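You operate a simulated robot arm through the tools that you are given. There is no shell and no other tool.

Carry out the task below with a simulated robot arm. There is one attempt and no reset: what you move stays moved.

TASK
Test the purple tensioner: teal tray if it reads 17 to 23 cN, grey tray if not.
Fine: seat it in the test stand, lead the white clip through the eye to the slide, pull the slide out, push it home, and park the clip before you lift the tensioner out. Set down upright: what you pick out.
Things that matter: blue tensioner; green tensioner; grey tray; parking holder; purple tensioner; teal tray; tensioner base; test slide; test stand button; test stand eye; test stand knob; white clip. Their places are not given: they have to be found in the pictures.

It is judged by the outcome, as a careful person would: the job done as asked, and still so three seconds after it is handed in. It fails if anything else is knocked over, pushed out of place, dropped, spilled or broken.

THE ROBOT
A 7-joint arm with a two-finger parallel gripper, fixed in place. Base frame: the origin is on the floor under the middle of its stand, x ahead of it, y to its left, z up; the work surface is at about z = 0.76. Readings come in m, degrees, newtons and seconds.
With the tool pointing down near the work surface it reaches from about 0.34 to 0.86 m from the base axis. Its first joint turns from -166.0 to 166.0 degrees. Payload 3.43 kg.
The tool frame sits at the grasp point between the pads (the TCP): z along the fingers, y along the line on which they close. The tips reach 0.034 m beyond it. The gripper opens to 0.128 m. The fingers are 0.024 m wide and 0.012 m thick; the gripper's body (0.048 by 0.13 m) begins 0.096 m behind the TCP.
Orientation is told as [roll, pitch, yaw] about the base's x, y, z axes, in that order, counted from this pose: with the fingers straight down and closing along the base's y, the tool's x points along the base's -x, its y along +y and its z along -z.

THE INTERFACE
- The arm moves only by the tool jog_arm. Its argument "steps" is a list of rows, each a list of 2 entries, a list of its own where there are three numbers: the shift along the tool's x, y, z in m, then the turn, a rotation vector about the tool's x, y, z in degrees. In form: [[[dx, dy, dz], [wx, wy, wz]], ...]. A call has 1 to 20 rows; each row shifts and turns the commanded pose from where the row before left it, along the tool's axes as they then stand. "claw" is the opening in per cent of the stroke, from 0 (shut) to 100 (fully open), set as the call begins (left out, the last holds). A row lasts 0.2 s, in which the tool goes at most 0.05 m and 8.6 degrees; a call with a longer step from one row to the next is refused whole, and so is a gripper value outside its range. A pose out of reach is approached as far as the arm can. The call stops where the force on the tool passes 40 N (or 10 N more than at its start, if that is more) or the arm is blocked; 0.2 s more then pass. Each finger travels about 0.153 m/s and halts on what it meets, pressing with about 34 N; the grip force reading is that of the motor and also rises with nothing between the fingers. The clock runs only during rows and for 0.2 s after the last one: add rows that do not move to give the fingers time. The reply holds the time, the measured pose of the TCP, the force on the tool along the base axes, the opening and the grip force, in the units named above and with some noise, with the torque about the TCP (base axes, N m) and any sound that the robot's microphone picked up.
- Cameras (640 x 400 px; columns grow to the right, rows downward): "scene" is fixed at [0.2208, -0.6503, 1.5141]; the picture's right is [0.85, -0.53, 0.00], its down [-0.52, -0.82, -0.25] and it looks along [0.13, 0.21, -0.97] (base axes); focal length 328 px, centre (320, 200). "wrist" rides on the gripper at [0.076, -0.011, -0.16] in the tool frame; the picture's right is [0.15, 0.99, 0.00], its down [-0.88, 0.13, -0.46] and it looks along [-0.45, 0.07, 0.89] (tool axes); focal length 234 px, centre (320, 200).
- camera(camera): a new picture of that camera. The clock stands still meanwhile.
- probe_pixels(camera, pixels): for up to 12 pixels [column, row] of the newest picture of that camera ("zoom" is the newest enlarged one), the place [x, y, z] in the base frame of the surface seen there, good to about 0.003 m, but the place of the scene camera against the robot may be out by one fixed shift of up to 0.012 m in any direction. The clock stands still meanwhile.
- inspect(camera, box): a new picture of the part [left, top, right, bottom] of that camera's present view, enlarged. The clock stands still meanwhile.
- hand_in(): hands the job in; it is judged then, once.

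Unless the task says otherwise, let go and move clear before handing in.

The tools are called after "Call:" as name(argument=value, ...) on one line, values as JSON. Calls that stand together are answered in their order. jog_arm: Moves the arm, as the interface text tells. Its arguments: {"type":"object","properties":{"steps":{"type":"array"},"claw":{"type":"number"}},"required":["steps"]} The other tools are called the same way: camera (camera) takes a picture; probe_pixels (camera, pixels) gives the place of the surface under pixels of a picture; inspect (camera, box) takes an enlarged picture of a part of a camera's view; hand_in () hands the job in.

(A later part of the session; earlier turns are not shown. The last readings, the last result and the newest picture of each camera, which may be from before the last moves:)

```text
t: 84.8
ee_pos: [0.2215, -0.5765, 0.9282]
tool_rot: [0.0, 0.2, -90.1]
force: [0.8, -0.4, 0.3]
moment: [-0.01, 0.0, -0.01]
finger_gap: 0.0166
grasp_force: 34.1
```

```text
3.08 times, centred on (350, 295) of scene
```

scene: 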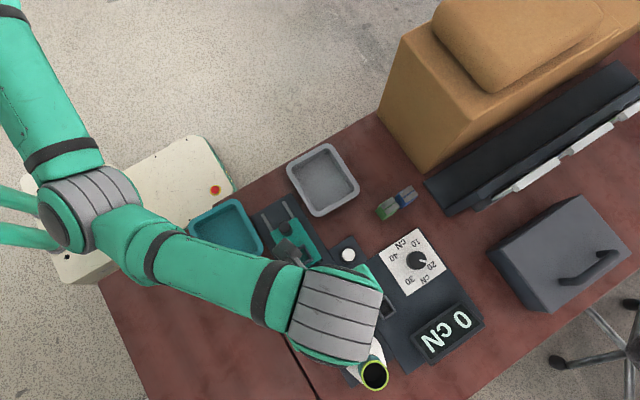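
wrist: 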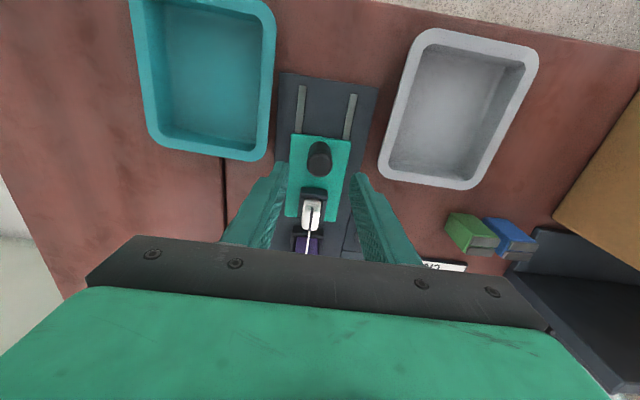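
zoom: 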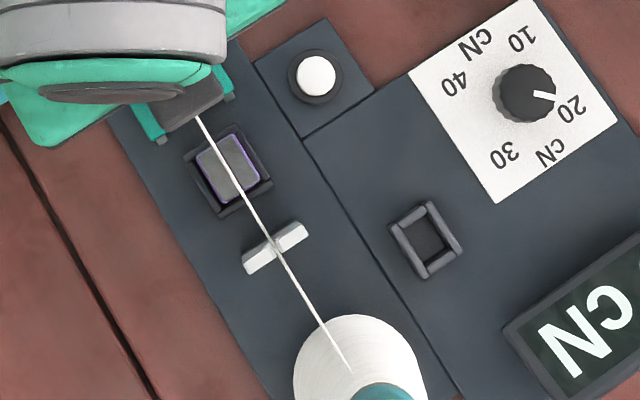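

Call:
inspect(camera="scene", box=[310, 285, 370, 345])

Call:
probe_pixels(camera="zoom", pixels=[[340, 240], [330, 220], [360, 280], [380, 320], [300, 165], [275, 120], [250, 75], [310, 185], [320, 200], [290, 145], [262, 98], [395, 345]])

```text
6.67 times, centred on (340, 315) of scene
```

zoom: 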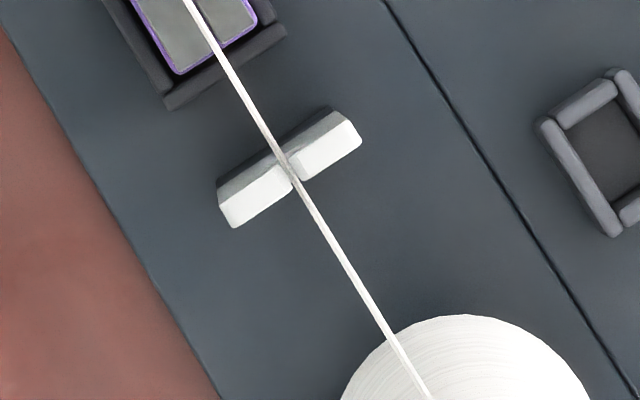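

```text
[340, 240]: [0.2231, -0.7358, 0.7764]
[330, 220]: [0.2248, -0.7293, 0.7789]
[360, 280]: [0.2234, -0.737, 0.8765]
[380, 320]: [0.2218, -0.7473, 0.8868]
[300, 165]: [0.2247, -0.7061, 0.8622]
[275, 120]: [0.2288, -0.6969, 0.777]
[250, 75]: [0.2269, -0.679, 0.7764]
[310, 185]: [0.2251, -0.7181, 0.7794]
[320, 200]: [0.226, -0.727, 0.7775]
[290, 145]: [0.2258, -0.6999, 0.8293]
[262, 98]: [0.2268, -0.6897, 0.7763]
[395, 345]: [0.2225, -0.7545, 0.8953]
```

Still through the eye. Now lowering towards the slide's pocket and checking alignment above the rim.

Call:
jog_arm(steps=[[[0, 0, 0.015], [0, 0, 0]], [[0, 0, 0.015], [0, 0, 0]], [[0, 0, 0.015], [0, 0, 0]], [[0, 0, 0], [0, 0, 0]]], claw=4)

Call:
inspect(camera="wrist", box=[280, 120, 360, 190])

Call:
probe_pixels(camera="zoom", pixels=[[255, 100], [385, 120], [320, 90], [320, 105], [320, 130], [320, 160], [275, 185], [370, 195], [320, 190], [320, 205], [320, 225], [240, 140]])

```text
t: 85.8
ee_pos: [0.2209, -0.5759, 0.8826]
tool_rot: [-0.1, 0.0, -90.1]
force: [1.0, 0.7, -0.5]
moment: [0.03, -0.02, -0.01]
finger_gap: 0.0166
grasp_force: 33.8
```

```text
5.71 times, centred on (320, 155) of wrist
```

zoom: 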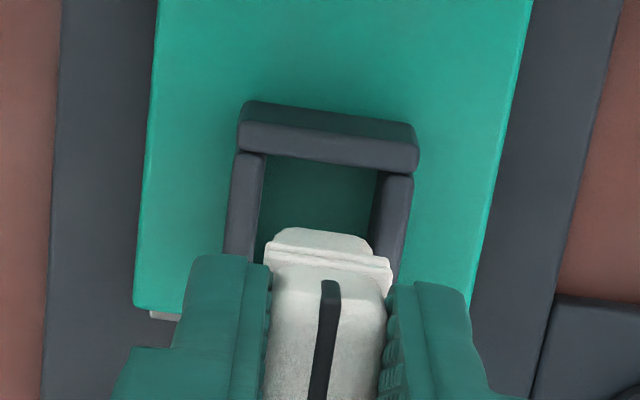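

```text
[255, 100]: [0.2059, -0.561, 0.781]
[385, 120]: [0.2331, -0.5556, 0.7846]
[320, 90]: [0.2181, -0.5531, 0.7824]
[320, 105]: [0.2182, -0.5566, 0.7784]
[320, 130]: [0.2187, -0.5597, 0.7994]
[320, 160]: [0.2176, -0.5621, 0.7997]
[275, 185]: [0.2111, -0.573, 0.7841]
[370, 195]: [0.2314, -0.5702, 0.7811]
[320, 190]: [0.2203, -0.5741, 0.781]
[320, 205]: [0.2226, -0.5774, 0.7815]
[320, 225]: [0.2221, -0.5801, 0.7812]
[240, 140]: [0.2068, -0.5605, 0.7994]
```

Checking the plug's face position before going in.

Call:
probe_pixels(camera="zoom", pixels=[[300, 238], [320, 240], [340, 243], [275, 238], [368, 250], [320, 250], [320, 262], [320, 158], [300, 155], [350, 163], [262, 180], [378, 195]])

```text
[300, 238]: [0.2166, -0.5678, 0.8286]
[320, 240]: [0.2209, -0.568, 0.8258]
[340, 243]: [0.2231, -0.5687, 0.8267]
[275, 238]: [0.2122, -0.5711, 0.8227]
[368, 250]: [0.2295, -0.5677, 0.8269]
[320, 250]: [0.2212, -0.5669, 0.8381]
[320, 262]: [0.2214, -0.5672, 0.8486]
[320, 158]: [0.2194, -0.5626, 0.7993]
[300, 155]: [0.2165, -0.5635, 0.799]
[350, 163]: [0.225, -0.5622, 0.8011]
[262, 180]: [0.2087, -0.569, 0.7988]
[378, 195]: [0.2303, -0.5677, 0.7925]
```

Plug face at -0.568; shifting +1.8 mm in y and lowering into the pocket to z≈0.851.

Call:
jog_arm(steps=[[[0.0018, 0, 0.003], [0, 0, 0]], [[0, 0, 0.007], [0, 0, 0]], [[0, 0, 0.007], [0, 0, 0]], [[0, 0, 0.006], [0, 0, 0]], [[0, 0, 0.005], [0, 0, 0]], [[0, 0, 0.003], [0, 0, 0]], [[0, 0, 0], [0, 0, 0]]], claw=4)

Call:
inspect(camera="wrist", box=[280, 120, 360, 190])

Call:
inspect(camera="scene", box=[290, 260, 370, 340])

```text
t: 87.4
ee_pos: [0.22, -0.5747, 0.8535]
tool_rot: [0.0, 0.0, -90.2]
force: [-4.7, 1.6, 24.4]
moment: [-0.32, 0.24, -0.03]
finger_gap: 0.0168
grasp_force: 34.0
```

```text
5.71 times, centred on (320, 155) of wrist
```

zoom: 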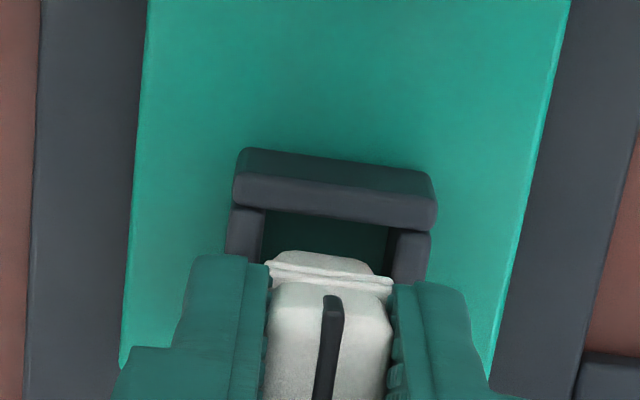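

```text
5.00 times, centred on (330, 300) of scene
```

zoom: 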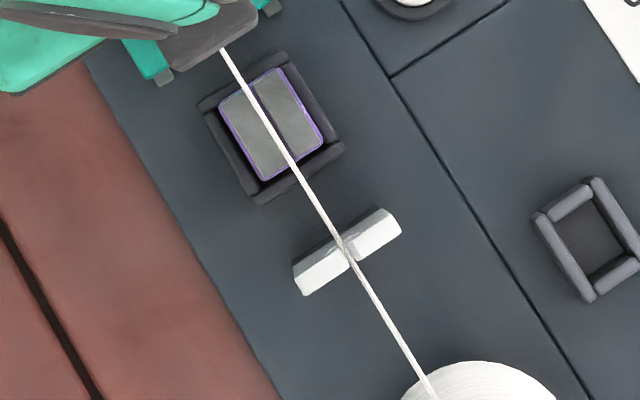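

24 N upward: the plug seems to have caught on the pocket's -y wall (wide gap at its +y side). Let me probe before correcting.

Call:
inspect(camera="wrist", box=[280, 140, 360, 210])

Call:
probe_pixels(camera="zoom", pixels=[[300, 150], [330, 150], [330, 165], [300, 190], [360, 195], [295, 250], [355, 255], [300, 280], [300, 90], [350, 100], [290, 105], [360, 118]])

```text
5.71 times, centred on (320, 175) of wrist
```

zoom: 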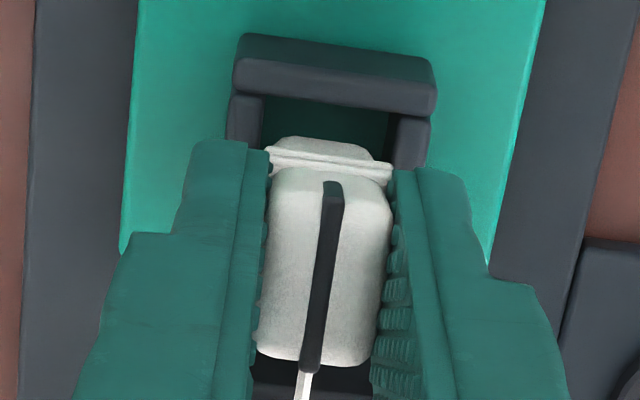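

```text
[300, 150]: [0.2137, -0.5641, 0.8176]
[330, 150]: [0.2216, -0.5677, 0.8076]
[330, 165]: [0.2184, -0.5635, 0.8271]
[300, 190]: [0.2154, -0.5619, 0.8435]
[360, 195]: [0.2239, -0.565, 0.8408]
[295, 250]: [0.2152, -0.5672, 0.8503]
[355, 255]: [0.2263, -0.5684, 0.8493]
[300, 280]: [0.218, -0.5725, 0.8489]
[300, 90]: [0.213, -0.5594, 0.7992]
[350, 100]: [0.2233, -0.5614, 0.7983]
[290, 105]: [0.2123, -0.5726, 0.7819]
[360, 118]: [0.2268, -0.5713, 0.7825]
```

The clip slid up in the fingers again and its plug sits on the -y wall's edge. I'll lift 3 mm, shift +2.5 mm in y, and lower so it enters, stopping with the tips above the rim.

Call:
jog_arm(steps=[[[0, 0, -0.004], [0, 0, 0]], [[0.0025, 0.0003, 0], [0, 0, 0]], [[0, 0, 0.004], [0, 0, 0]], [[0, 0, 0.004], [0, 0, 0]], [[0, 0, 0], [0, 0, 0]]], claw=4)

Call:
inspect(camera="wrist", box=[280, 140, 360, 210])

```text
t: 88.6
ee_pos: [0.2205, -0.5729, 0.8496]
tool_rot: [0.0, 0.1, -90.1]
force: [-0.2, -1.4, -0.6]
moment: [0.01, -0.01, -0.01]
finger_gap: 0.0167
grasp_force: 33.9
```

```text
5.71 times, centred on (320, 175) of wrist
```

zoom: 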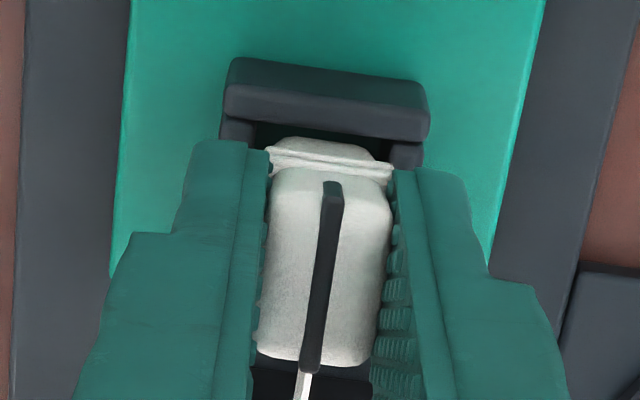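

No contact now. Lowering further, 3 mm at a time.

Call:
jog_arm(steps=[[[0, 0, 0.003], [0, 0, 0]], [[0, 0, 0.003], [0, 0, 0]], [[0, 0, 0.003], [0, 0, 0]], [[0, 0, 0], [0, 0, 0]]], claw=4)

Call:
inspect(camera="wrist", box=[280, 140, 360, 210])

```text
t: 89.6
ee_pos: [0.2204, -0.5724, 0.8388]
tool_rot: [-0.1, -0.1, -90.1]
force: [0.6, 0.3, 0.5]
moment: [-0.03, -0.01, 0.0]
finger_gap: 0.0166
grasp_force: 33.8
```

```text
5.71 times, centred on (320, 175) of wrist
```

zoom: 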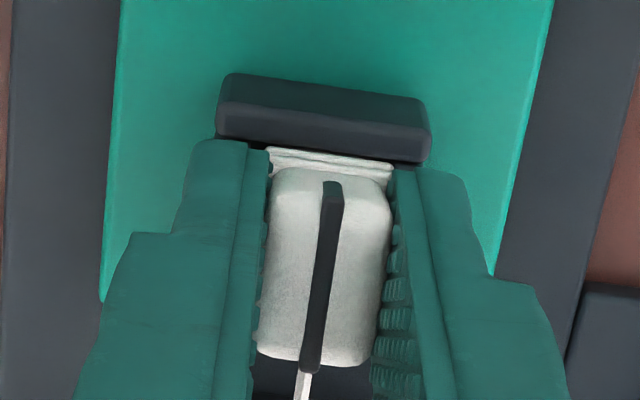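

The plug is ~1 cm into the pocket, no force. Releasing so it settles.

Call:
jog_arm(steps=[[[0, 0, 0], [0, 0, 0]], [[0, 0, 0], [0, 0, 0]], [[0, 0, 0], [0, 0, 0]]], claw=26)

Call:
inspect(camera="wrist", box=[272, 130, 368, 230])

Call:
inspect(camera="scene", box=[290, 260, 370, 340])

```text
t: 90.4
ee_pos: [0.2204, -0.5719, 0.8398]
tool_rot: [0.0, 0.0, -90.1]
force: [0.3, -0.3, 0.1]
moment: [0.03, 0.01, -0.01]
finger_gap: 0.0333
grasp_force: 0.0
```

```text
4.00 times, centred on (320, 180) of wrist
```

zoom: 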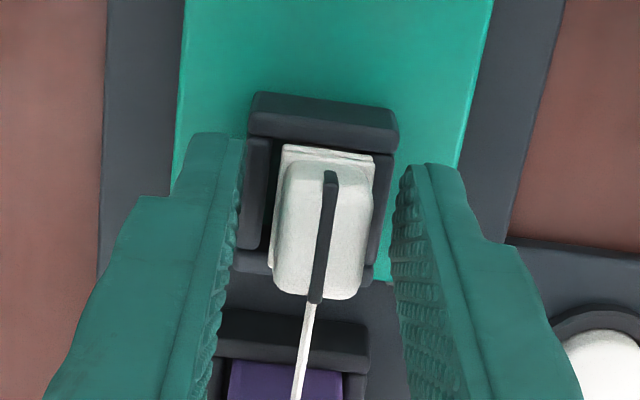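

```text
5.00 times, centred on (330, 300) of scene
```

zoom: 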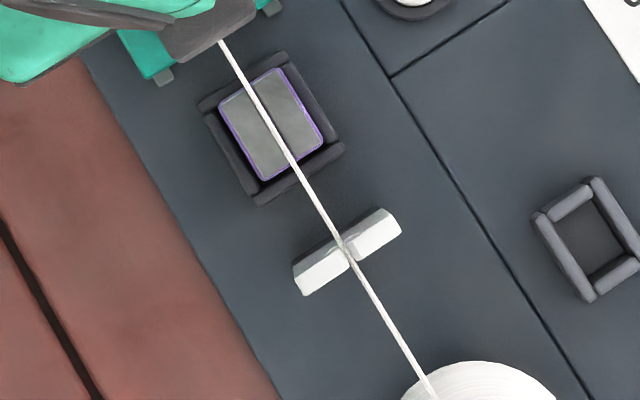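

Docked. Let me zoom in on the tensioner to see whether the thread lies in its groove, and check its height.

Call:
inspect(camera="scene", box=[300, 270, 340, 300])

Call:
probe_pixels(camera="zoom", pixels=[[215, 30], [245, 75], [270, 120], [290, 155], [310, 190], [335, 230], [360, 270], [385, 310], [415, 360], [230, 160], [400, 200], [350, 290]])

```text
13.33 times, centred on (320, 285) of scene
```

zoom: 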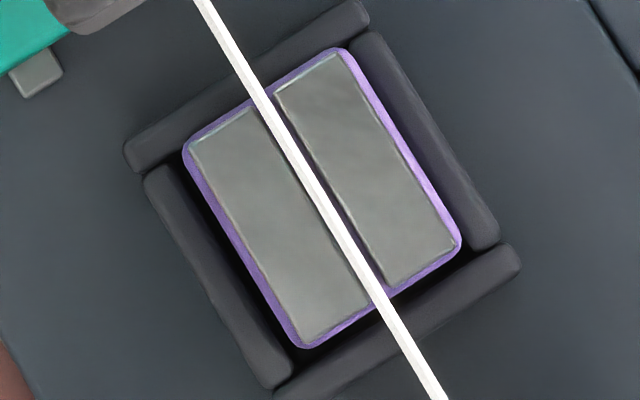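

```text
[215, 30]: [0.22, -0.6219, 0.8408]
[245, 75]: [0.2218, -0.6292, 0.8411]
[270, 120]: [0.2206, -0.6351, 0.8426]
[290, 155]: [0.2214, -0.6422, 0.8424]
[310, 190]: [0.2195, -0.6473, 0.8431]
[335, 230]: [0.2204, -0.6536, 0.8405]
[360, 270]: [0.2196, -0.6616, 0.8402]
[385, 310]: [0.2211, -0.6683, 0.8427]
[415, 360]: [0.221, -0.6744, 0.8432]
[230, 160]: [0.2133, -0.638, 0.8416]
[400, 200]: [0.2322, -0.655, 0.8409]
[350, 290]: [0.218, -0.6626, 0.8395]
```

The thread now runs level at the plates' height (z≈0.842 in scene frame, same as the plates), through the groove and the eye. Going to the slide handle now.

Call:
jog_arm(steps=[[[0, 0, -0.02], [0, 0, 0]], [[0, 0, -0.03], [0, 0, 0]], [[0.02, 0, 0], [0, 0, 0]], [[0.02, 0, 0], [0, 0, 0]], [[0.02, 0, 0], [0, 0, 0]], [[0, 0, 0], [0, 0, 0]]], claw=42)

Call:
inspect(camera="wrist", box=[256, 100, 384, 240])

Call:
inspect(camera="scene", box=[250, 220, 490, 390])

```text
t: 91.8
ee_pos: [0.2207, -0.5118, 0.889]
tool_rot: [0.0, 0.0, -90.1]
force: [-0.1, 0.0, -0.2]
moment: [0.03, 0.02, -0.02]
finger_gap: 0.0538
grasp_force: 0.0
```

```text
2.86 times, centred on (320, 170) of wrist
```

zoom: 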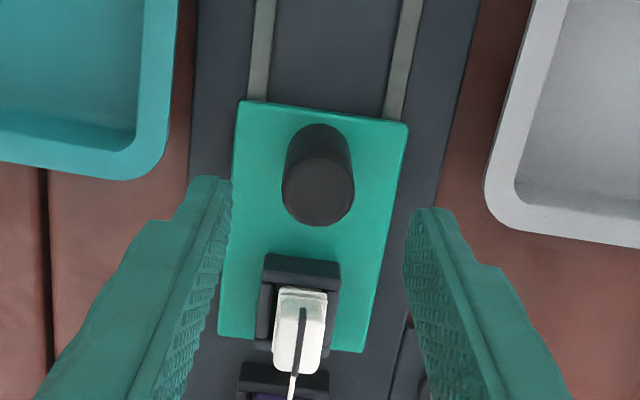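

```text
2.35 times, centred on (370, 305) of scene
```

zoom: 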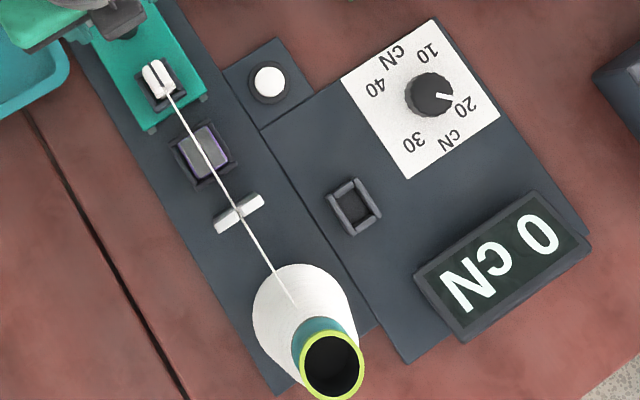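

Everything in place. Lowering onto the handle and gripping.

Call:
jog_arm(steps=[[[0, 0, 0.02], [0, 0, 0]], [[0, 0, 0.025], [0, 0, 0]], [[0, 0, 0.0155], [0, 0, 0]], [[0, 0, 0], [0, 0, 0]]], claw=42)

Call:
jog_arm(steps=[[[0, 0, 0], [0, 0, 0]], [[0, 0, 0], [0, 0, 0]], [[0, 0, 0], [0, 0, 0]]], claw=10)

Call:
jog_arm(steps=[[[0.004, 0, 0], [0, 0, 0]], [[0.005, 0, 0], [0, 0, 0]], [[0.005, 0, 0], [0, 0, 0]], [[0.005, 0, 0], [0, 0, 0]]], claw=10)

Call:
inspect(camera="scene", box=[250, 220, 490, 390])

```text
t: 92.8
ee_pos: [0.2222, -0.5118, 0.8301]
tool_rot: [0.0, -0.1, -90.1]
force: [-0.1, -0.1, 1.0]
moment: [0.03, -0.01, 0.04]
finger_gap: 0.054
grasp_force: 0.0
```

```text
t: 93.6
ee_pos: [0.2213, -0.5114, 0.8287]
tool_rot: [-0.1, 0.0, -90.2]
force: [-23.5, 3.0, -6.2]
moment: [0.11, 0.83, -0.04]
finger_gap: 0.0249
grasp_force: 44.7
```

```text
t: 94.6
ee_pos: [0.2201, -0.4934, 0.8299]
tool_rot: [0.0, 0.0, -90.2]
force: [-30.9, -2.0, -1.8]
moment: [-0.27, 1.06, -0.01]
finger_gap: 0.0252
grasp_force: 45.1
```

```text
2.35 times, centred on (370, 305) of scene
```

zoom: 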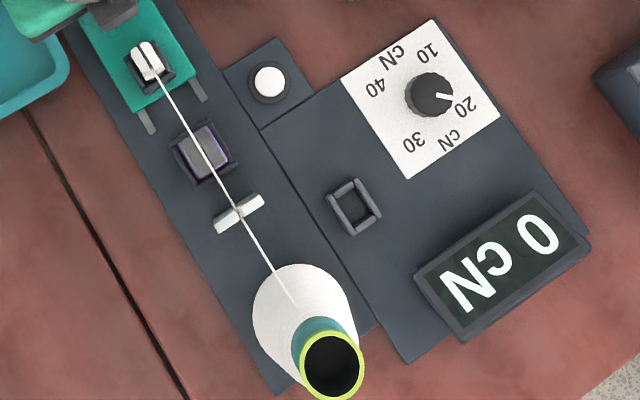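

x-load of -31 N means my tool is ~1 mm too far +x; relieving that and continuing the pull.

Call:
jog_arm(steps=[[[0, -0.001, 0], [0, 0, 0]], [[0.005, 0, 0], [0, 0, 0]], [[0.005, 0, 0], [0, 0, 0]], [[0.005, 0, 0], [0, 0, 0]], [[0.005, 0, 0], [0, 0, 0]]], claw=10)

Call:
inspect(camera="scene", box=[250, 220, 490, 390])

```text
t: 95.8
ee_pos: [0.2211, -0.4724, 0.8303]
tool_rot: [0.2, 0.0, -90.1]
force: [-21.9, 0.1, 23.4]
moment: [0.54, 0.78, 0.02]
finger_gap: 0.0251
grasp_force: 45.1
```

```text
2.35 times, centred on (370, 305) of scene
```

zoom: 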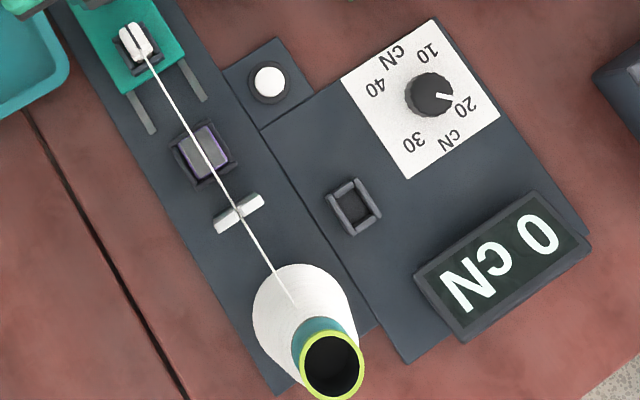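

Still 0 cN at 39 mm out. Continuing to the end of travel with small load relief.

Call:
jog_arm(steps=[[[0, -0.0007, -0.0005], [0, 0, 0]], [[0.005, 0, 0], [0, 0, 0]], [[0.005, 0, 0], [0, 0, 0]], [[0.005, 0, 0], [0, 0, 0]], [[0.005, 0, 0], [0, 0, 0]]], claw=10)

Call:
inspect(camera="scene", box=[250, 220, 490, 390])

```text
t: 97.0
ee_pos: [0.2203, -0.4526, 0.8301]
tool_rot: [0.1, 0.1, -90.1]
force: [-5.9, -1.0, 23.4]
moment: [-0.68, 0.2, -0.01]
finger_gap: 0.025
grasp_force: 44.9
```

```text
2.35 times, centred on (370, 305) of scene
```

zoom: 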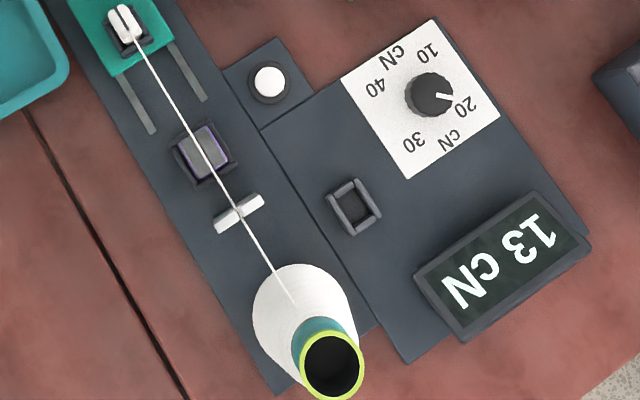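

The display now shows a value — looks like "13 cN". Zooming in, then continuing to the stop to see whether it's final.

Call:
inspect(camera="scene", box=[400, 290, 496, 370])

Call:
jog_arm(steps=[[[0, 0, -0.0005], [0, 0, 0]], [[0.003, 0, 0], [0, 0, 0]], [[0.003, 0, 0], [0, 0, 0]], [[0.003, 0, 0], [0, 0, 0]]], claw=10)

Call:
inspect(camera="scene", box=[400, 290, 496, 370])

```text
5.00 times, centred on (448, 330) of scene
```

zoom: 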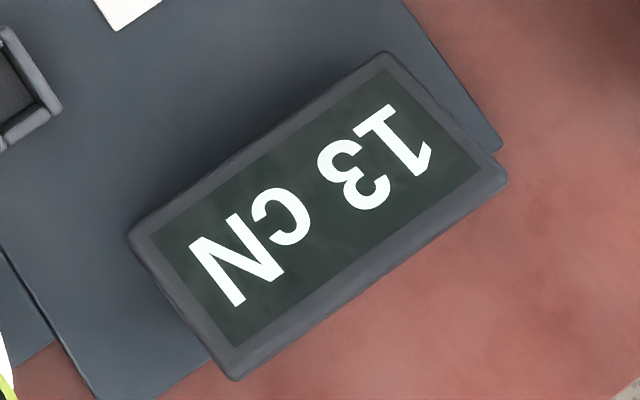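

```text
t: 98.0
ee_pos: [0.2191, -0.4441, 0.8285]
tool_rot: [0.0, 0.1, -90.2]
force: [-8.2, -0.4, 19.6]
moment: [0.46, 0.27, -0.04]
finger_gap: 0.0246
grasp_force: 44.7
```

```text
5.00 times, centred on (448, 330) of scene
```

zoom: 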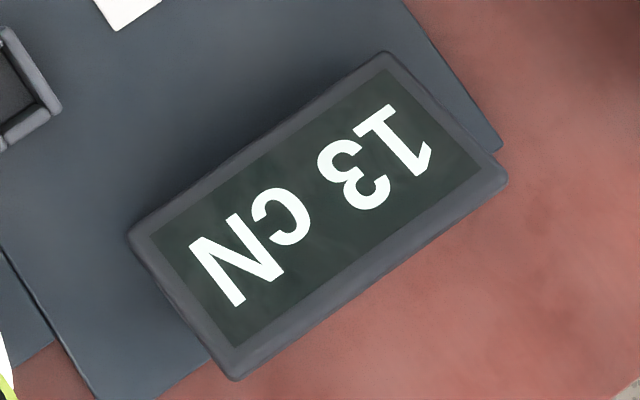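

Clearly 13 cN, and stable. That's outside 17–23, so the grey tray is the destination. Now pushing the slide home.

Call:
jog_arm(steps=[[[0, -0.0002, -0.0004], [0, 0, 0]], [[-0.005, 0, 0], [0, 0, 0]], [[-0.006, 0, 0], [0, 0, 0]], [[-0.006, 0, 0], [0, 0, 0]], [[-0.006, 0, 0], [0, 0, 0]], [[-0.006, 0, 0], [0, 0, 0]], [[0, 0, 0], [0, 0, 0]]], claw=10)

Call:
inspect(camera="scene", box=[250, 220, 490, 390])

```text
t: 99.6
ee_pos: [0.2205, -0.4725, 0.8291]
tool_rot: [0.0, 0.1, -90.0]
force: [4.0, 0.2, -26.1]
moment: [0.0, -0.13, -0.03]
finger_gap: 0.0247
grasp_force: 44.8
```

```text
2.35 times, centred on (370, 305) of scene
```

zoom: 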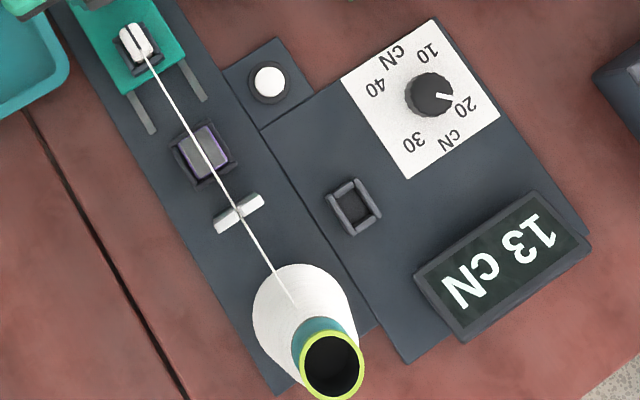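

Reading held at 13 cN. Continuing home with slight relief downward.

Call:
jog_arm(steps=[[[0, 0, 0.0006], [0, 0, 0]], [[-0.006, 0, 0], [0, 0, 0]], [[-0.006, 0, 0], [0, 0, 0]], [[-0.006, 0, 0], [0, 0, 0]], [[-0.006, 0, 0], [0, 0, 0]], [[-0.006, 0, 0], [0, 0, 0]], [[-0.005, 0, 0], [0, 0, 0]], [[0, 0, 0], [0, 0, 0]]], claw=10)

Call:
jog_arm(steps=[[[-0.002, 0, 0], [0, 0, 0]], [[-0.0015, 0, 0], [0, 0, 0]], [[-0.001, 0, 0], [0, 0, 0]], [[0, 0, 0], [0, 0, 0]]], claw=10)

Call:
inspect(camera="scene", box=[250, 220, 490, 390])

```text
t: 101.4
ee_pos: [0.2197, -0.5088, 0.8293]
tool_rot: [0.1, 0.0, -90.0]
force: [12.9, -0.3, -6.1]
moment: [-0.21, -0.42, 0.0]
finger_gap: 0.0248
grasp_force: 44.8
```

```text
t: 102.4
ee_pos: [0.221, -0.5124, 0.8284]
tool_rot: [-0.1, 0.0, -90.0]
force: [10.4, 11.2, 2.5]
moment: [0.32, -0.32, 0.09]
finger_gap: 0.0249
grasp_force: 44.7
```

```text
2.35 times, centred on (370, 305) of scene
```

zoom: 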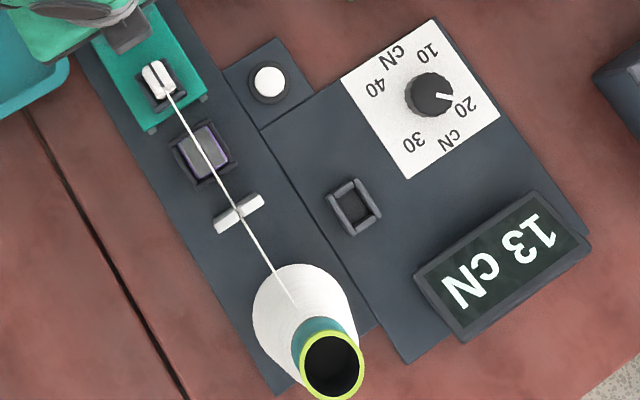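

Slide is home against its stop (11 N), reading 13 cN. Now releasing the handle and going back to the clip.

Call:
jog_arm(steps=[[[0, 0, 0], [0, 0, 0]], [[0, 0, 0], [0, 0, 0]], [[0, 0, -0.02], [0, 0, 0]], [[0, 0, -0.03], [0, 0, 0]], [[0, 0, -0.015], [0, 0, 0]], [[-0.02, 0, 0], [0, 0, 0]], [[-0.022, 0, 0], [0, 0, 0]], [[-0.0205, 0, 0], [0, 0, 0]], [[0, 0, 0], [0, 0, 0]]], claw=36)

Call:
inspect(camera="wrist", box=[256, 100, 384, 240])

Call:
probe_pixels(camera="zoom", pixels=[[300, 150], [335, 155], [300, 180], [335, 185], [298, 210], [330, 215], [318, 160], [318, 222], [285, 130], [345, 140], [310, 240], [305, 300]])

```text
t: 104.4
ee_pos: [0.2187, -0.5777, 0.8936]
tool_rot: [0.0, 0.1, -90.1]
force: [-0.4, 0.2, -0.4]
moment: [0.02, -0.03, -0.01]
finger_gap: 0.0462
grasp_force: 0.0
```

```text
2.86 times, centred on (320, 170) of wrist
```

zoom: 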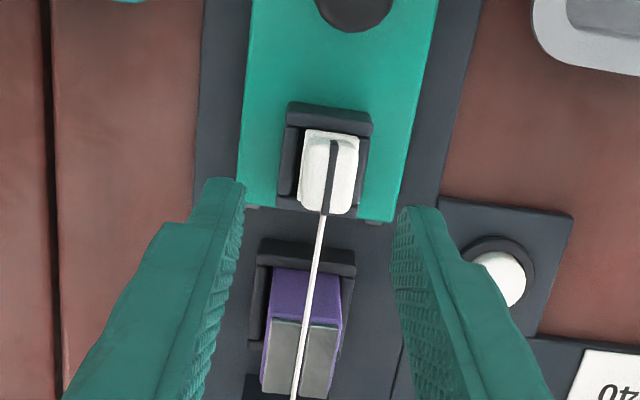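

```text
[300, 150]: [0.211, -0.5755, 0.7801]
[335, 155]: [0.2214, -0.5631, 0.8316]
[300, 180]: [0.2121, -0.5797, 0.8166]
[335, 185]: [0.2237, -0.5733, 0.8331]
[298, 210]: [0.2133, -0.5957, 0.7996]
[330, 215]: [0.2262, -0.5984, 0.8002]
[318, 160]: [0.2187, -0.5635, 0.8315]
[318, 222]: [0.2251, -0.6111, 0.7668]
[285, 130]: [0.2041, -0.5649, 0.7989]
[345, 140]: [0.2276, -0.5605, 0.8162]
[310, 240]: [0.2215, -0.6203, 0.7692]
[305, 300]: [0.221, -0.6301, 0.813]
```

The clip's centre is about (0.222,-0.5745); shifting +2 mm x, +2.5 mm y, then lowering and gripping.

Call:
jog_arm(steps=[[[0.0025, 0.002, 0.015], [0, 0, 0]], [[0, 0, 0.015], [0, 0, 0]], [[0, 0, 0.0125], [0, 0, 0]], [[0, 0, 0], [0, 0, 0]]], claw=30)

Call:
inspect(camera="wrist", box=[272, 130, 368, 230])

```text
t: 105.4
ee_pos: [0.2206, -0.5731, 0.8517]
tool_rot: [0.1, -0.1, -90.1]
force: [-0.5, 0.3, 0.2]
moment: [-0.03, 0.0, 0.01]
finger_gap: 0.0383
grasp_force: 0.1
```

```text
4.00 times, centred on (320, 180) of wrist
```

zoom: 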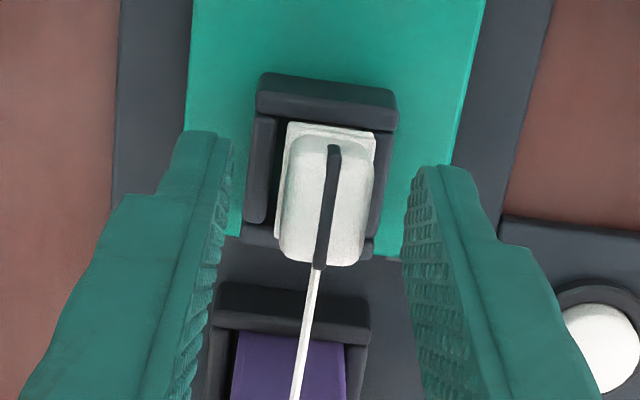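

Clip is ~2 mm right of the finger midline; shifting and closing.

Call:
jog_arm(steps=[[[0, 0.0017, 0], [0, 0, 0]], [[0, 0, 0], [0, 0, 0]]], claw=30)

Call:
jog_arm(steps=[[[0, 0, 0], [0, 0, 0]], [[0, 0, 0], [0, 0, 0]], [[0, 0, 0], [0, 0, 0]]], claw=4)

Call:
jog_arm(steps=[[[0, 0, -0.008], [0, 0, 0]], [[0, 0, -0.015], [0, 0, 0]], [[0, 0, -0.025], [0, 0, 0]], [[0, 0, -0.03], [0, 0, 0]], [[0, 0, 0], [0, 0, 0]]], claw=4)

Call:
inspect(camera="wrist", box=[272, 130, 368, 220])

Call:
probe_pixels(camera="zoom", pixels=[[300, 185], [350, 190], [295, 230], [350, 235], [290, 280], [345, 285], [320, 145], [320, 155], [330, 200], [305, 300], [300, 330], [320, 100]])

```text
t: 106.0
ee_pos: [0.2231, -0.5726, 0.852]
tool_rot: [0.0, 0.1, -90.1]
force: [0.2, 0.0, -0.8]
moment: [0.02, 0.03, 0.03]
finger_gap: 0.0385
grasp_force: 0.0
```

```text
t: 106.8
ee_pos: [0.2214, -0.5737, 0.851]
tool_rot: [-0.1, 0.1, -90.2]
force: [-12.6, 1.6, -2.0]
moment: [0.11, 0.53, 0.11]
finger_gap: 0.0169
grasp_force: 33.7
```

```text
t: 108.0
ee_pos: [0.2223, -0.5725, 0.9292]
tool_rot: [0.1, 0.1, -90.1]
force: [-0.3, 0.4, -0.9]
moment: [0.0, 0.02, -0.01]
finger_gap: 0.0165
grasp_force: 33.9
```

```text
4.44 times, centred on (320, 175) of wrist
```

zoom: 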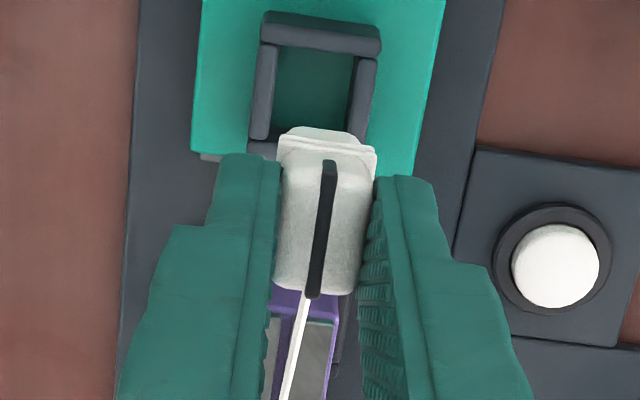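

```text
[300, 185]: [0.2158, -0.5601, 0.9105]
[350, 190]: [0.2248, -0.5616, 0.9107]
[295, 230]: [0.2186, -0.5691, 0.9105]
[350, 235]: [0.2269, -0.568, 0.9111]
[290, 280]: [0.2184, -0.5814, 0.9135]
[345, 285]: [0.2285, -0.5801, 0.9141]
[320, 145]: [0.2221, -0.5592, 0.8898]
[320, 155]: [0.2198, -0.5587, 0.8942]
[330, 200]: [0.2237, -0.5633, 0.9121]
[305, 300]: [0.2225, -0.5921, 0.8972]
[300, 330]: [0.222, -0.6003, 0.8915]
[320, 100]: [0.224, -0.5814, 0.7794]
```

Clip is held well (bottom at ≈0.8595, plate top 0.854). I'll shift x to the slot line, raise 2 mm, and carry it back over the eye to the cone side.

Call:
jog_arm(steps=[[[-0.02, -0.0015, -0.002], [0, 0, 0]], [[-0.03, 0, 0], [0, 0, 0]], [[-0.03, 0, 0], [0, 0, 0]], [[-0.03, 0, 0], [0, 0, 0]], [[-0.012, 0, 0], [0, 0, 0]], [[-0.012, 0, 0], [0, 0, 0]], [[-0.012, 0, 0], [0, 0, 0]], [[-0.016, 0, 0], [0, 0, 0]], [[0, 0, 0], [0, 0, 0]]], claw=4)

Call:
camera(camera="wrist")

Call:
inspect(camera="wrist", box=[272, 80, 368, 240])

```text
t: 110.0
ee_pos: [0.2209, -0.7355, 0.9311]
tool_rot: [0.0, 0.0, -90.1]
force: [-0.2, 0.3, -0.4]
moment: [0.04, 0.01, 0.0]
finger_gap: 0.0168
grasp_force: 34.3
```

```text
taken
```

wrist: 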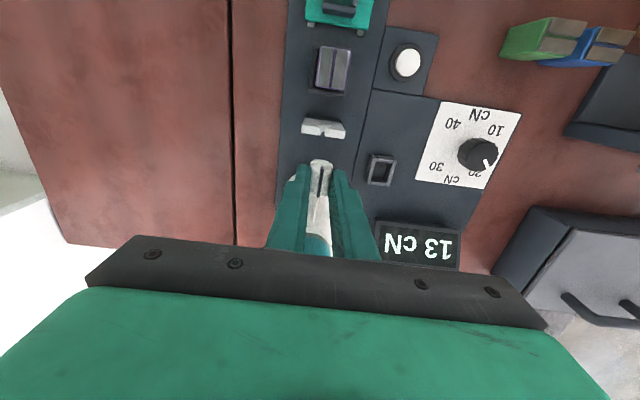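

```text
2.50 times, centred on (320, 160) of wrist
```

zoom: 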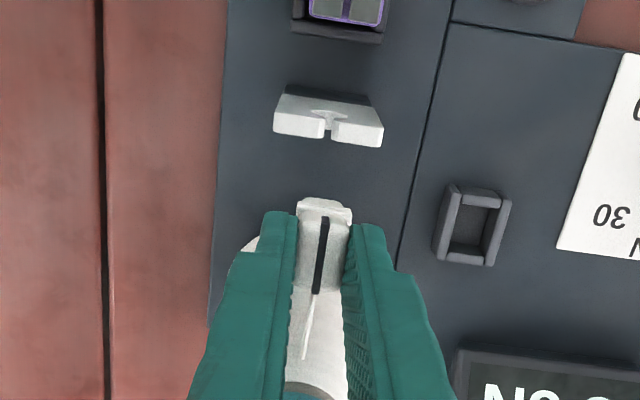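

The thread is back out of the eye, running only from cone to clip. Now moving over the parking holder (centre (0.3097,-0.7588)) and checking alignment.

Call:
jog_arm(steps=[[[0, 0.03, 0], [0, 0, 0]], [[-0.008, 0.03, 0], [0, 0, 0]], [[-0.0085, 0.0292, 0], [0, 0, 0]], [[-0.0085, 0, 0], [0, 0, 0]], [[0, 0, 0.02], [0, 0, 0]], [[0, 0, 0.02], [0, 0, 0]], [[0, 0, 0], [0, 0, 0]]], claw=4)

Call:
inspect(camera="wrist", box=[272, 130, 368, 220])

Call:
probe_pixels(camera="zoom", pixels=[[320, 165], [295, 165], [350, 170], [320, 90], [320, 100], [255, 120], [385, 130], [270, 110], [365, 120], [320, 130], [320, 115], [320, 175]])

```text
t: 111.6
ee_pos: [0.3104, -0.7598, 0.892]
tool_rot: [0.0, 0.0, -90.1]
force: [0.4, 0.1, 1.1]
moment: [-0.01, 0.0, 0.0]
finger_gap: 0.0164
grasp_force: 34.2
```

```text
4.44 times, centred on (320, 175) of wrist
```

zoom: 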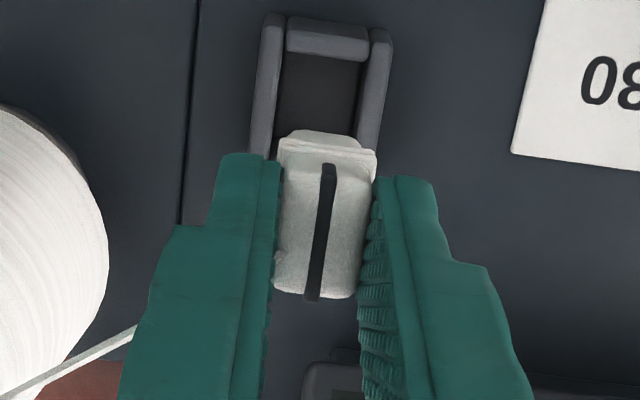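

```text
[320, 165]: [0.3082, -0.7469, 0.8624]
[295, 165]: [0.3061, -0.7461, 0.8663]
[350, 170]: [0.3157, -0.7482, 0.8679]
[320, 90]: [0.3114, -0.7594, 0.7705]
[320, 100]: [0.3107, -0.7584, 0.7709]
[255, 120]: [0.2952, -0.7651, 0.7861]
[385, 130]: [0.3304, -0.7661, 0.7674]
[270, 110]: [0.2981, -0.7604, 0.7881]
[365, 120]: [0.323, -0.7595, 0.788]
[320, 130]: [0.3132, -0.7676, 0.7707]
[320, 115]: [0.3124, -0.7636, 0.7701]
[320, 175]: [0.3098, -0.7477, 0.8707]
```

Plug face ≈ -0.7485; I want it ≈ -0.7467 to be centred in the holder. Shifting +1.8 mm in y and lowering to just above the rim.

Call:
jog_arm(steps=[[[0.0018, 0, 0.01], [0, 0, 0]], [[0, 0, 0.013], [0, 0, 0]], [[0, 0, 0], [0, 0, 0]]], claw=4)

Call:
inspect(camera="wrist", box=[280, 130, 360, 200])

Call:
probe_pixels(camera="zoom", pixels=[[320, 195], [290, 195], [350, 200], [320, 185], [320, 120], [320, 130], [320, 140], [250, 150], [390, 165], [265, 150], [375, 165], [320, 150]])

```text
t: 112.4
ee_pos: [0.3129, -0.7575, 0.8694]
tool_rot: [-0.1, 0.1, -90.1]
force: [0.3, -0.1, -0.1]
moment: [-0.02, 0.03, -0.03]
finger_gap: 0.0164
grasp_force: 34.3
```

```text
5.71 times, centred on (320, 165) of wrist
```

zoom: 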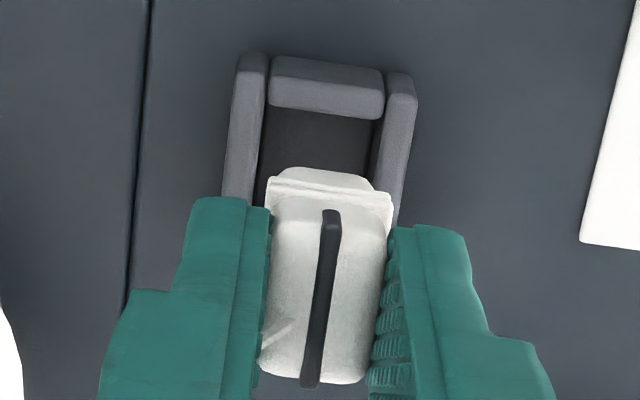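

```text
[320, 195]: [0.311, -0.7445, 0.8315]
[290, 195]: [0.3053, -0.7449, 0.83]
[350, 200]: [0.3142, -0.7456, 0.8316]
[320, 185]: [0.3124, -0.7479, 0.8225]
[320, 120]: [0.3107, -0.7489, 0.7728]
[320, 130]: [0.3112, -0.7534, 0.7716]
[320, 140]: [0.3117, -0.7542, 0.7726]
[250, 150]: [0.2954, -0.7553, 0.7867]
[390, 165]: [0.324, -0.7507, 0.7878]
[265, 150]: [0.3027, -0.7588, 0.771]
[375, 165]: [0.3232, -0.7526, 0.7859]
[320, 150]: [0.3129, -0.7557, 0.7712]
```

Small corrections: -1.2 mm x and +0.8 mm y, then lowering into the holder slowly.

Call:
jog_arm(steps=[[[0.0008, -0.0012, 0], [0, 0, 0]], [[0, 0, 0.006], [0, 0, 0]], [[0, 0, 0.005], [0, 0, 0]], [[0, 0, 0.004], [0, 0, 0]], [[0, 0, 0], [0, 0, 0]]], claw=4)

Call:
inspect(camera="wrist", box=[280, 130, 360, 200])

```text
t: 113.6
ee_pos: [0.3098, -0.7576, 0.8549]
tool_rot: [0.0, -0.1, -90.1]
force: [0.5, 0.6, 2.0]
moment: [-0.02, 0.07, -0.03]
finger_gap: 0.0167
grasp_force: 33.9
```

```text
5.71 times, centred on (320, 165) of wrist
```

zoom: 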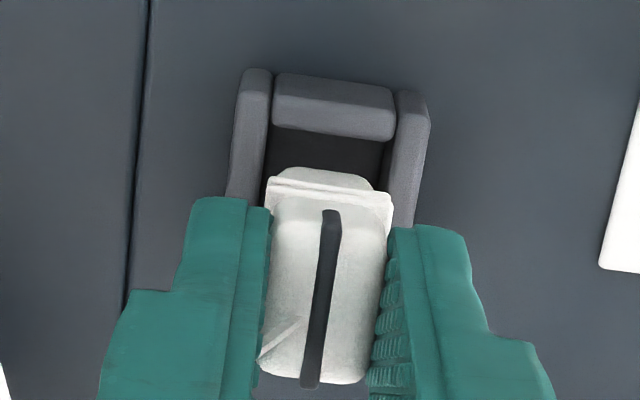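

The projected gap at the +y wall is ~5.5 mm, similar to when it caught at the slide, so I'll lift slightly, shift +3.2 mm in y, and try again.

Call:
jog_arm(steps=[[[0, 0, -0.004], [0, 0, 0]], [[0.0032, 0, 0], [0, 0, 0]], [[0, 0, 0.003], [0, 0, 0]], [[0, 0, 0.003], [0, 0, 0]], [[0, 0, 0], [0, 0, 0]]], claw=4)

Call:
inspect(camera="wrist", box=[280, 130, 360, 200])

```text
t: 114.8
ee_pos: [0.3097, -0.7536, 0.8518]
tool_rot: [0.1, 0.0, -90.1]
force: [0.1, 0.0, 0.4]
moment: [-0.01, -0.01, 0.03]
finger_gap: 0.0167
grasp_force: 34.2
```

```text
5.71 times, centred on (320, 165) of wrist
```

zoom: 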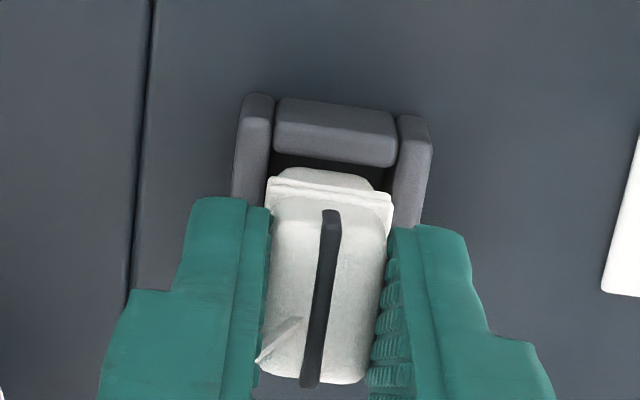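

Now the plug sits close behind the +y wall with no contact force. Lowering in small steps.

Call:
jog_arm(steps=[[[0, 0, 0.003], [0, 0, 0]], [[0, 0, 0.003], [0, 0, 0]], [[0, 0, 0.0015], [0, 0, 0]], [[0, 0, 0], [0, 0, 0]]], claw=4)

Call:
inspect(camera="wrist", box=[280, 130, 360, 200])

Call:
probe_pixels(camera="zoom", pixels=[[300, 240], [350, 245], [295, 280], [350, 290], [290, 330], [345, 340], [320, 190], [320, 180], [320, 150], [320, 165], [320, 140], [350, 370]])

```text
t: 115.8
ee_pos: [0.3087, -0.7549, 0.8434]
tool_rot: [0.0, 0.0, -90.2]
force: [-0.3, 0.3, 0.0]
moment: [0.01, 0.01, 0.04]
finger_gap: 0.0165
grasp_force: 34.0
```

```text
5.71 times, centred on (320, 165) of wrist
```

zoom: 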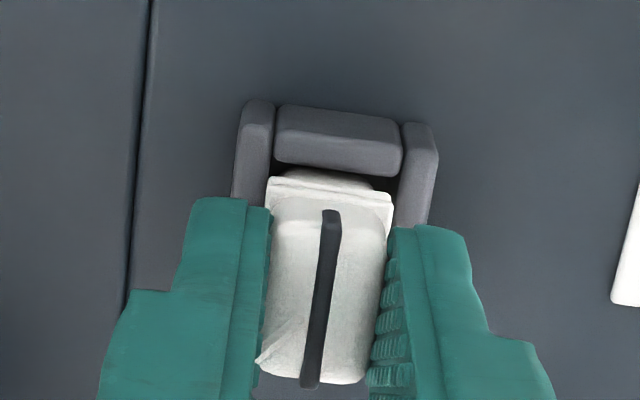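

```text
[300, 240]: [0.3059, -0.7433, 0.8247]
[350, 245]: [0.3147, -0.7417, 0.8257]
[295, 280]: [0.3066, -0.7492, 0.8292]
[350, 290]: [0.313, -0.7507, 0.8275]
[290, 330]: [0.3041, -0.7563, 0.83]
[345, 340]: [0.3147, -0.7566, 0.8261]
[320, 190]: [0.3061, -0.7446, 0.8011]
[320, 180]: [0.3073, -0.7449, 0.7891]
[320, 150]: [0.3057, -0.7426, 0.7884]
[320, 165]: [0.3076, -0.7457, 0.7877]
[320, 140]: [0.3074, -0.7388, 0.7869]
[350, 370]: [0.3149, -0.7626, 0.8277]
```

Clip's top is at ≈0.8275 (parked value was 0.824), so ~3 mm remains. Lowering 2.5 mm and releasing.

Call:
jog_arm(steps=[[[0, 0, 0.0015], [0, 0, 0]], [[0, 0, 0.001], [0, 0, 0]], [[0, 0, 0], [0, 0, 0]]], claw=4)

Call:
jog_arm(steps=[[[0, 0, 0], [0, 0, 0]], [[0, 0, 0], [0, 0, 0]], [[0, 0, 0], [0, 0, 0]]], claw=30)

Call:
inspect(camera="wrist", box=[272, 130, 368, 220])

```text
t: 116.6
ee_pos: [0.309, -0.7539, 0.8421]
tool_rot: [0.0, 0.0, -90.1]
force: [-0.2, 1.6, 2.0]
moment: [0.01, 0.02, 0.02]
finger_gap: 0.0165
grasp_force: 33.5
```

```text
t: 117.4
ee_pos: [0.3097, -0.7537, 0.8413]
tool_rot: [0.0, 0.0, -90.0]
force: [0.6, 0.3, 0.0]
moment: [0.02, 0.01, -0.02]
finger_gap: 0.0383
grasp_force: 0.1
```

```text
4.44 times, centred on (320, 175) of wrist
```

zoom: 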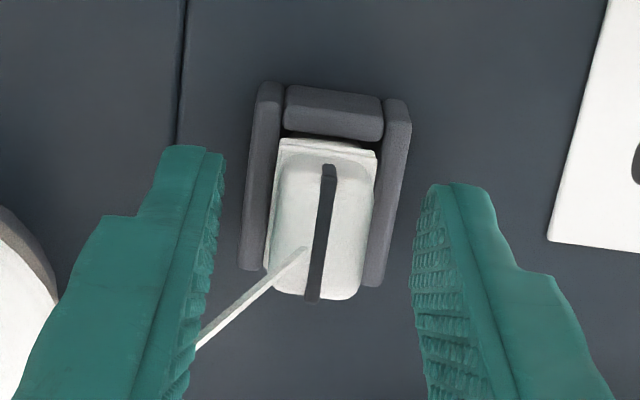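

Clip is in the parking holder. Checking its height and pose with probes before leaving it.

Call:
probe_pixels(camera="zoom", pixels=[[295, 175], [350, 180], [290, 220], [355, 225], [285, 265], [345, 275], [320, 280], [330, 150], [330, 143], [330, 120], [265, 180], [390, 190]])

```text
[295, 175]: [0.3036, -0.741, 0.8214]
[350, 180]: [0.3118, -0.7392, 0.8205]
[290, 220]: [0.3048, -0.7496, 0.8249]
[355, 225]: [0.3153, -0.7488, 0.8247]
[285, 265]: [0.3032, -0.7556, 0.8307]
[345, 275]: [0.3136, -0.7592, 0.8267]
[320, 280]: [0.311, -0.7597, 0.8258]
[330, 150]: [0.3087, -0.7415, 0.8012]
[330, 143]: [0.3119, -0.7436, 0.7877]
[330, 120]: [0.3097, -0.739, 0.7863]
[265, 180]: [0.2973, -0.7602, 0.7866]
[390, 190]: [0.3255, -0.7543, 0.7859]
```

The clip's top leans ~5 mm toward +y compared with how it was parked originally (flange close to the +y wall, top at y≈-0.751 instead of -0.759). I'll rise and look at it from above before straightening.

Call:
jog_arm(steps=[[[0, 0, -0.02], [0, 0, 0]], [[0, 0, -0.03], [0, 0, 0]], [[0.03, 0, 0], [0, 0, 0]], [[0.03, 0, 0], [0, 0, 0]], [[0, 0, 0], [0, 0, 0]]], claw=30)

Call:
inspect(camera="wrist", box=[288, 160, 352, 220])

Call:
inspect(camera="scene", box=[360, 280, 424, 340])

```text
t: 118.6
ee_pos: [0.3097, -0.6937, 0.8912]
tool_rot: [0.0, 0.1, -90.1]
force: [-0.5, -0.6, -0.2]
moment: [0.06, -0.04, 0.0]
finger_gap: 0.0384
grasp_force: 0.1
```

```text
6.67 times, centred on (320, 190) of wrist
```

zoom: 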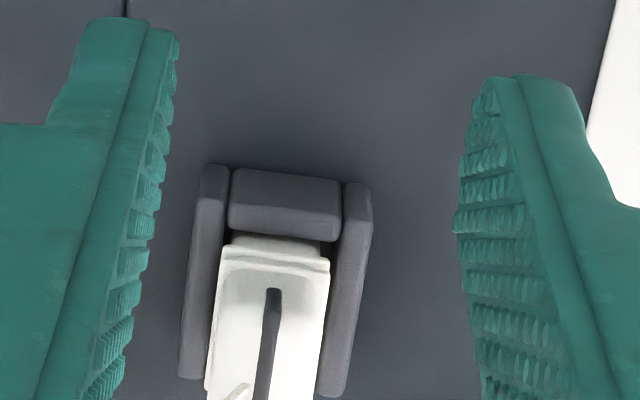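

```text
6.67 times, centred on (392, 310) of scene
```

zoom: 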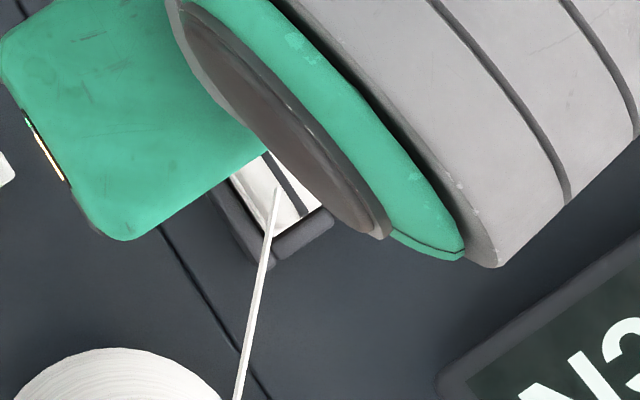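

The clip is further toward +y than it was. I'll probe its front face and top to determine the tilt.

Call:
inspect(camera="wrist", box=[294, 190, 342, 235])

Call:
probe_pixels(camera="zoom", pixels=[[260, 65], [260, 85], [260, 100], [260, 120], [300, 125], [230, 180], [310, 190], [225, 230], [300, 240], [215, 270], [295, 285], [260, 40]])

```text
8.89 times, centred on (318, 212) of wrist
```

zoom: 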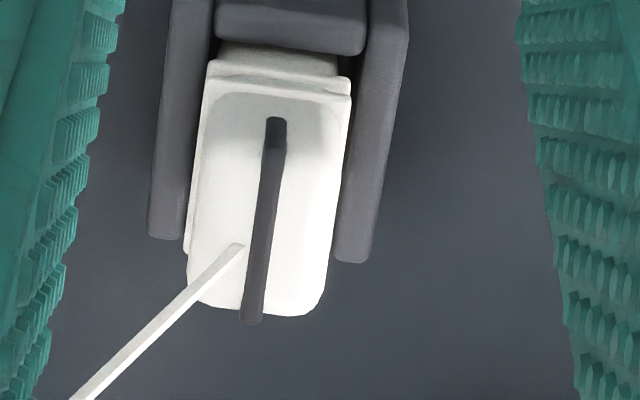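

```text
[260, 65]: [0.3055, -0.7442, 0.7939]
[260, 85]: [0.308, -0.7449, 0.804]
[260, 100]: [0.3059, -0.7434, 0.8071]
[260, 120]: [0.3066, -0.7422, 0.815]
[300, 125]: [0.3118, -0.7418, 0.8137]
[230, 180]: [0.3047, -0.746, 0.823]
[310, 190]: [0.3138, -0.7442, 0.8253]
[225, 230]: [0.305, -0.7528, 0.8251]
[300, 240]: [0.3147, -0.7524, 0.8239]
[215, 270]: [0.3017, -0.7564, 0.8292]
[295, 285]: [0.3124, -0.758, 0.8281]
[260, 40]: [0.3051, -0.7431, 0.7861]
```

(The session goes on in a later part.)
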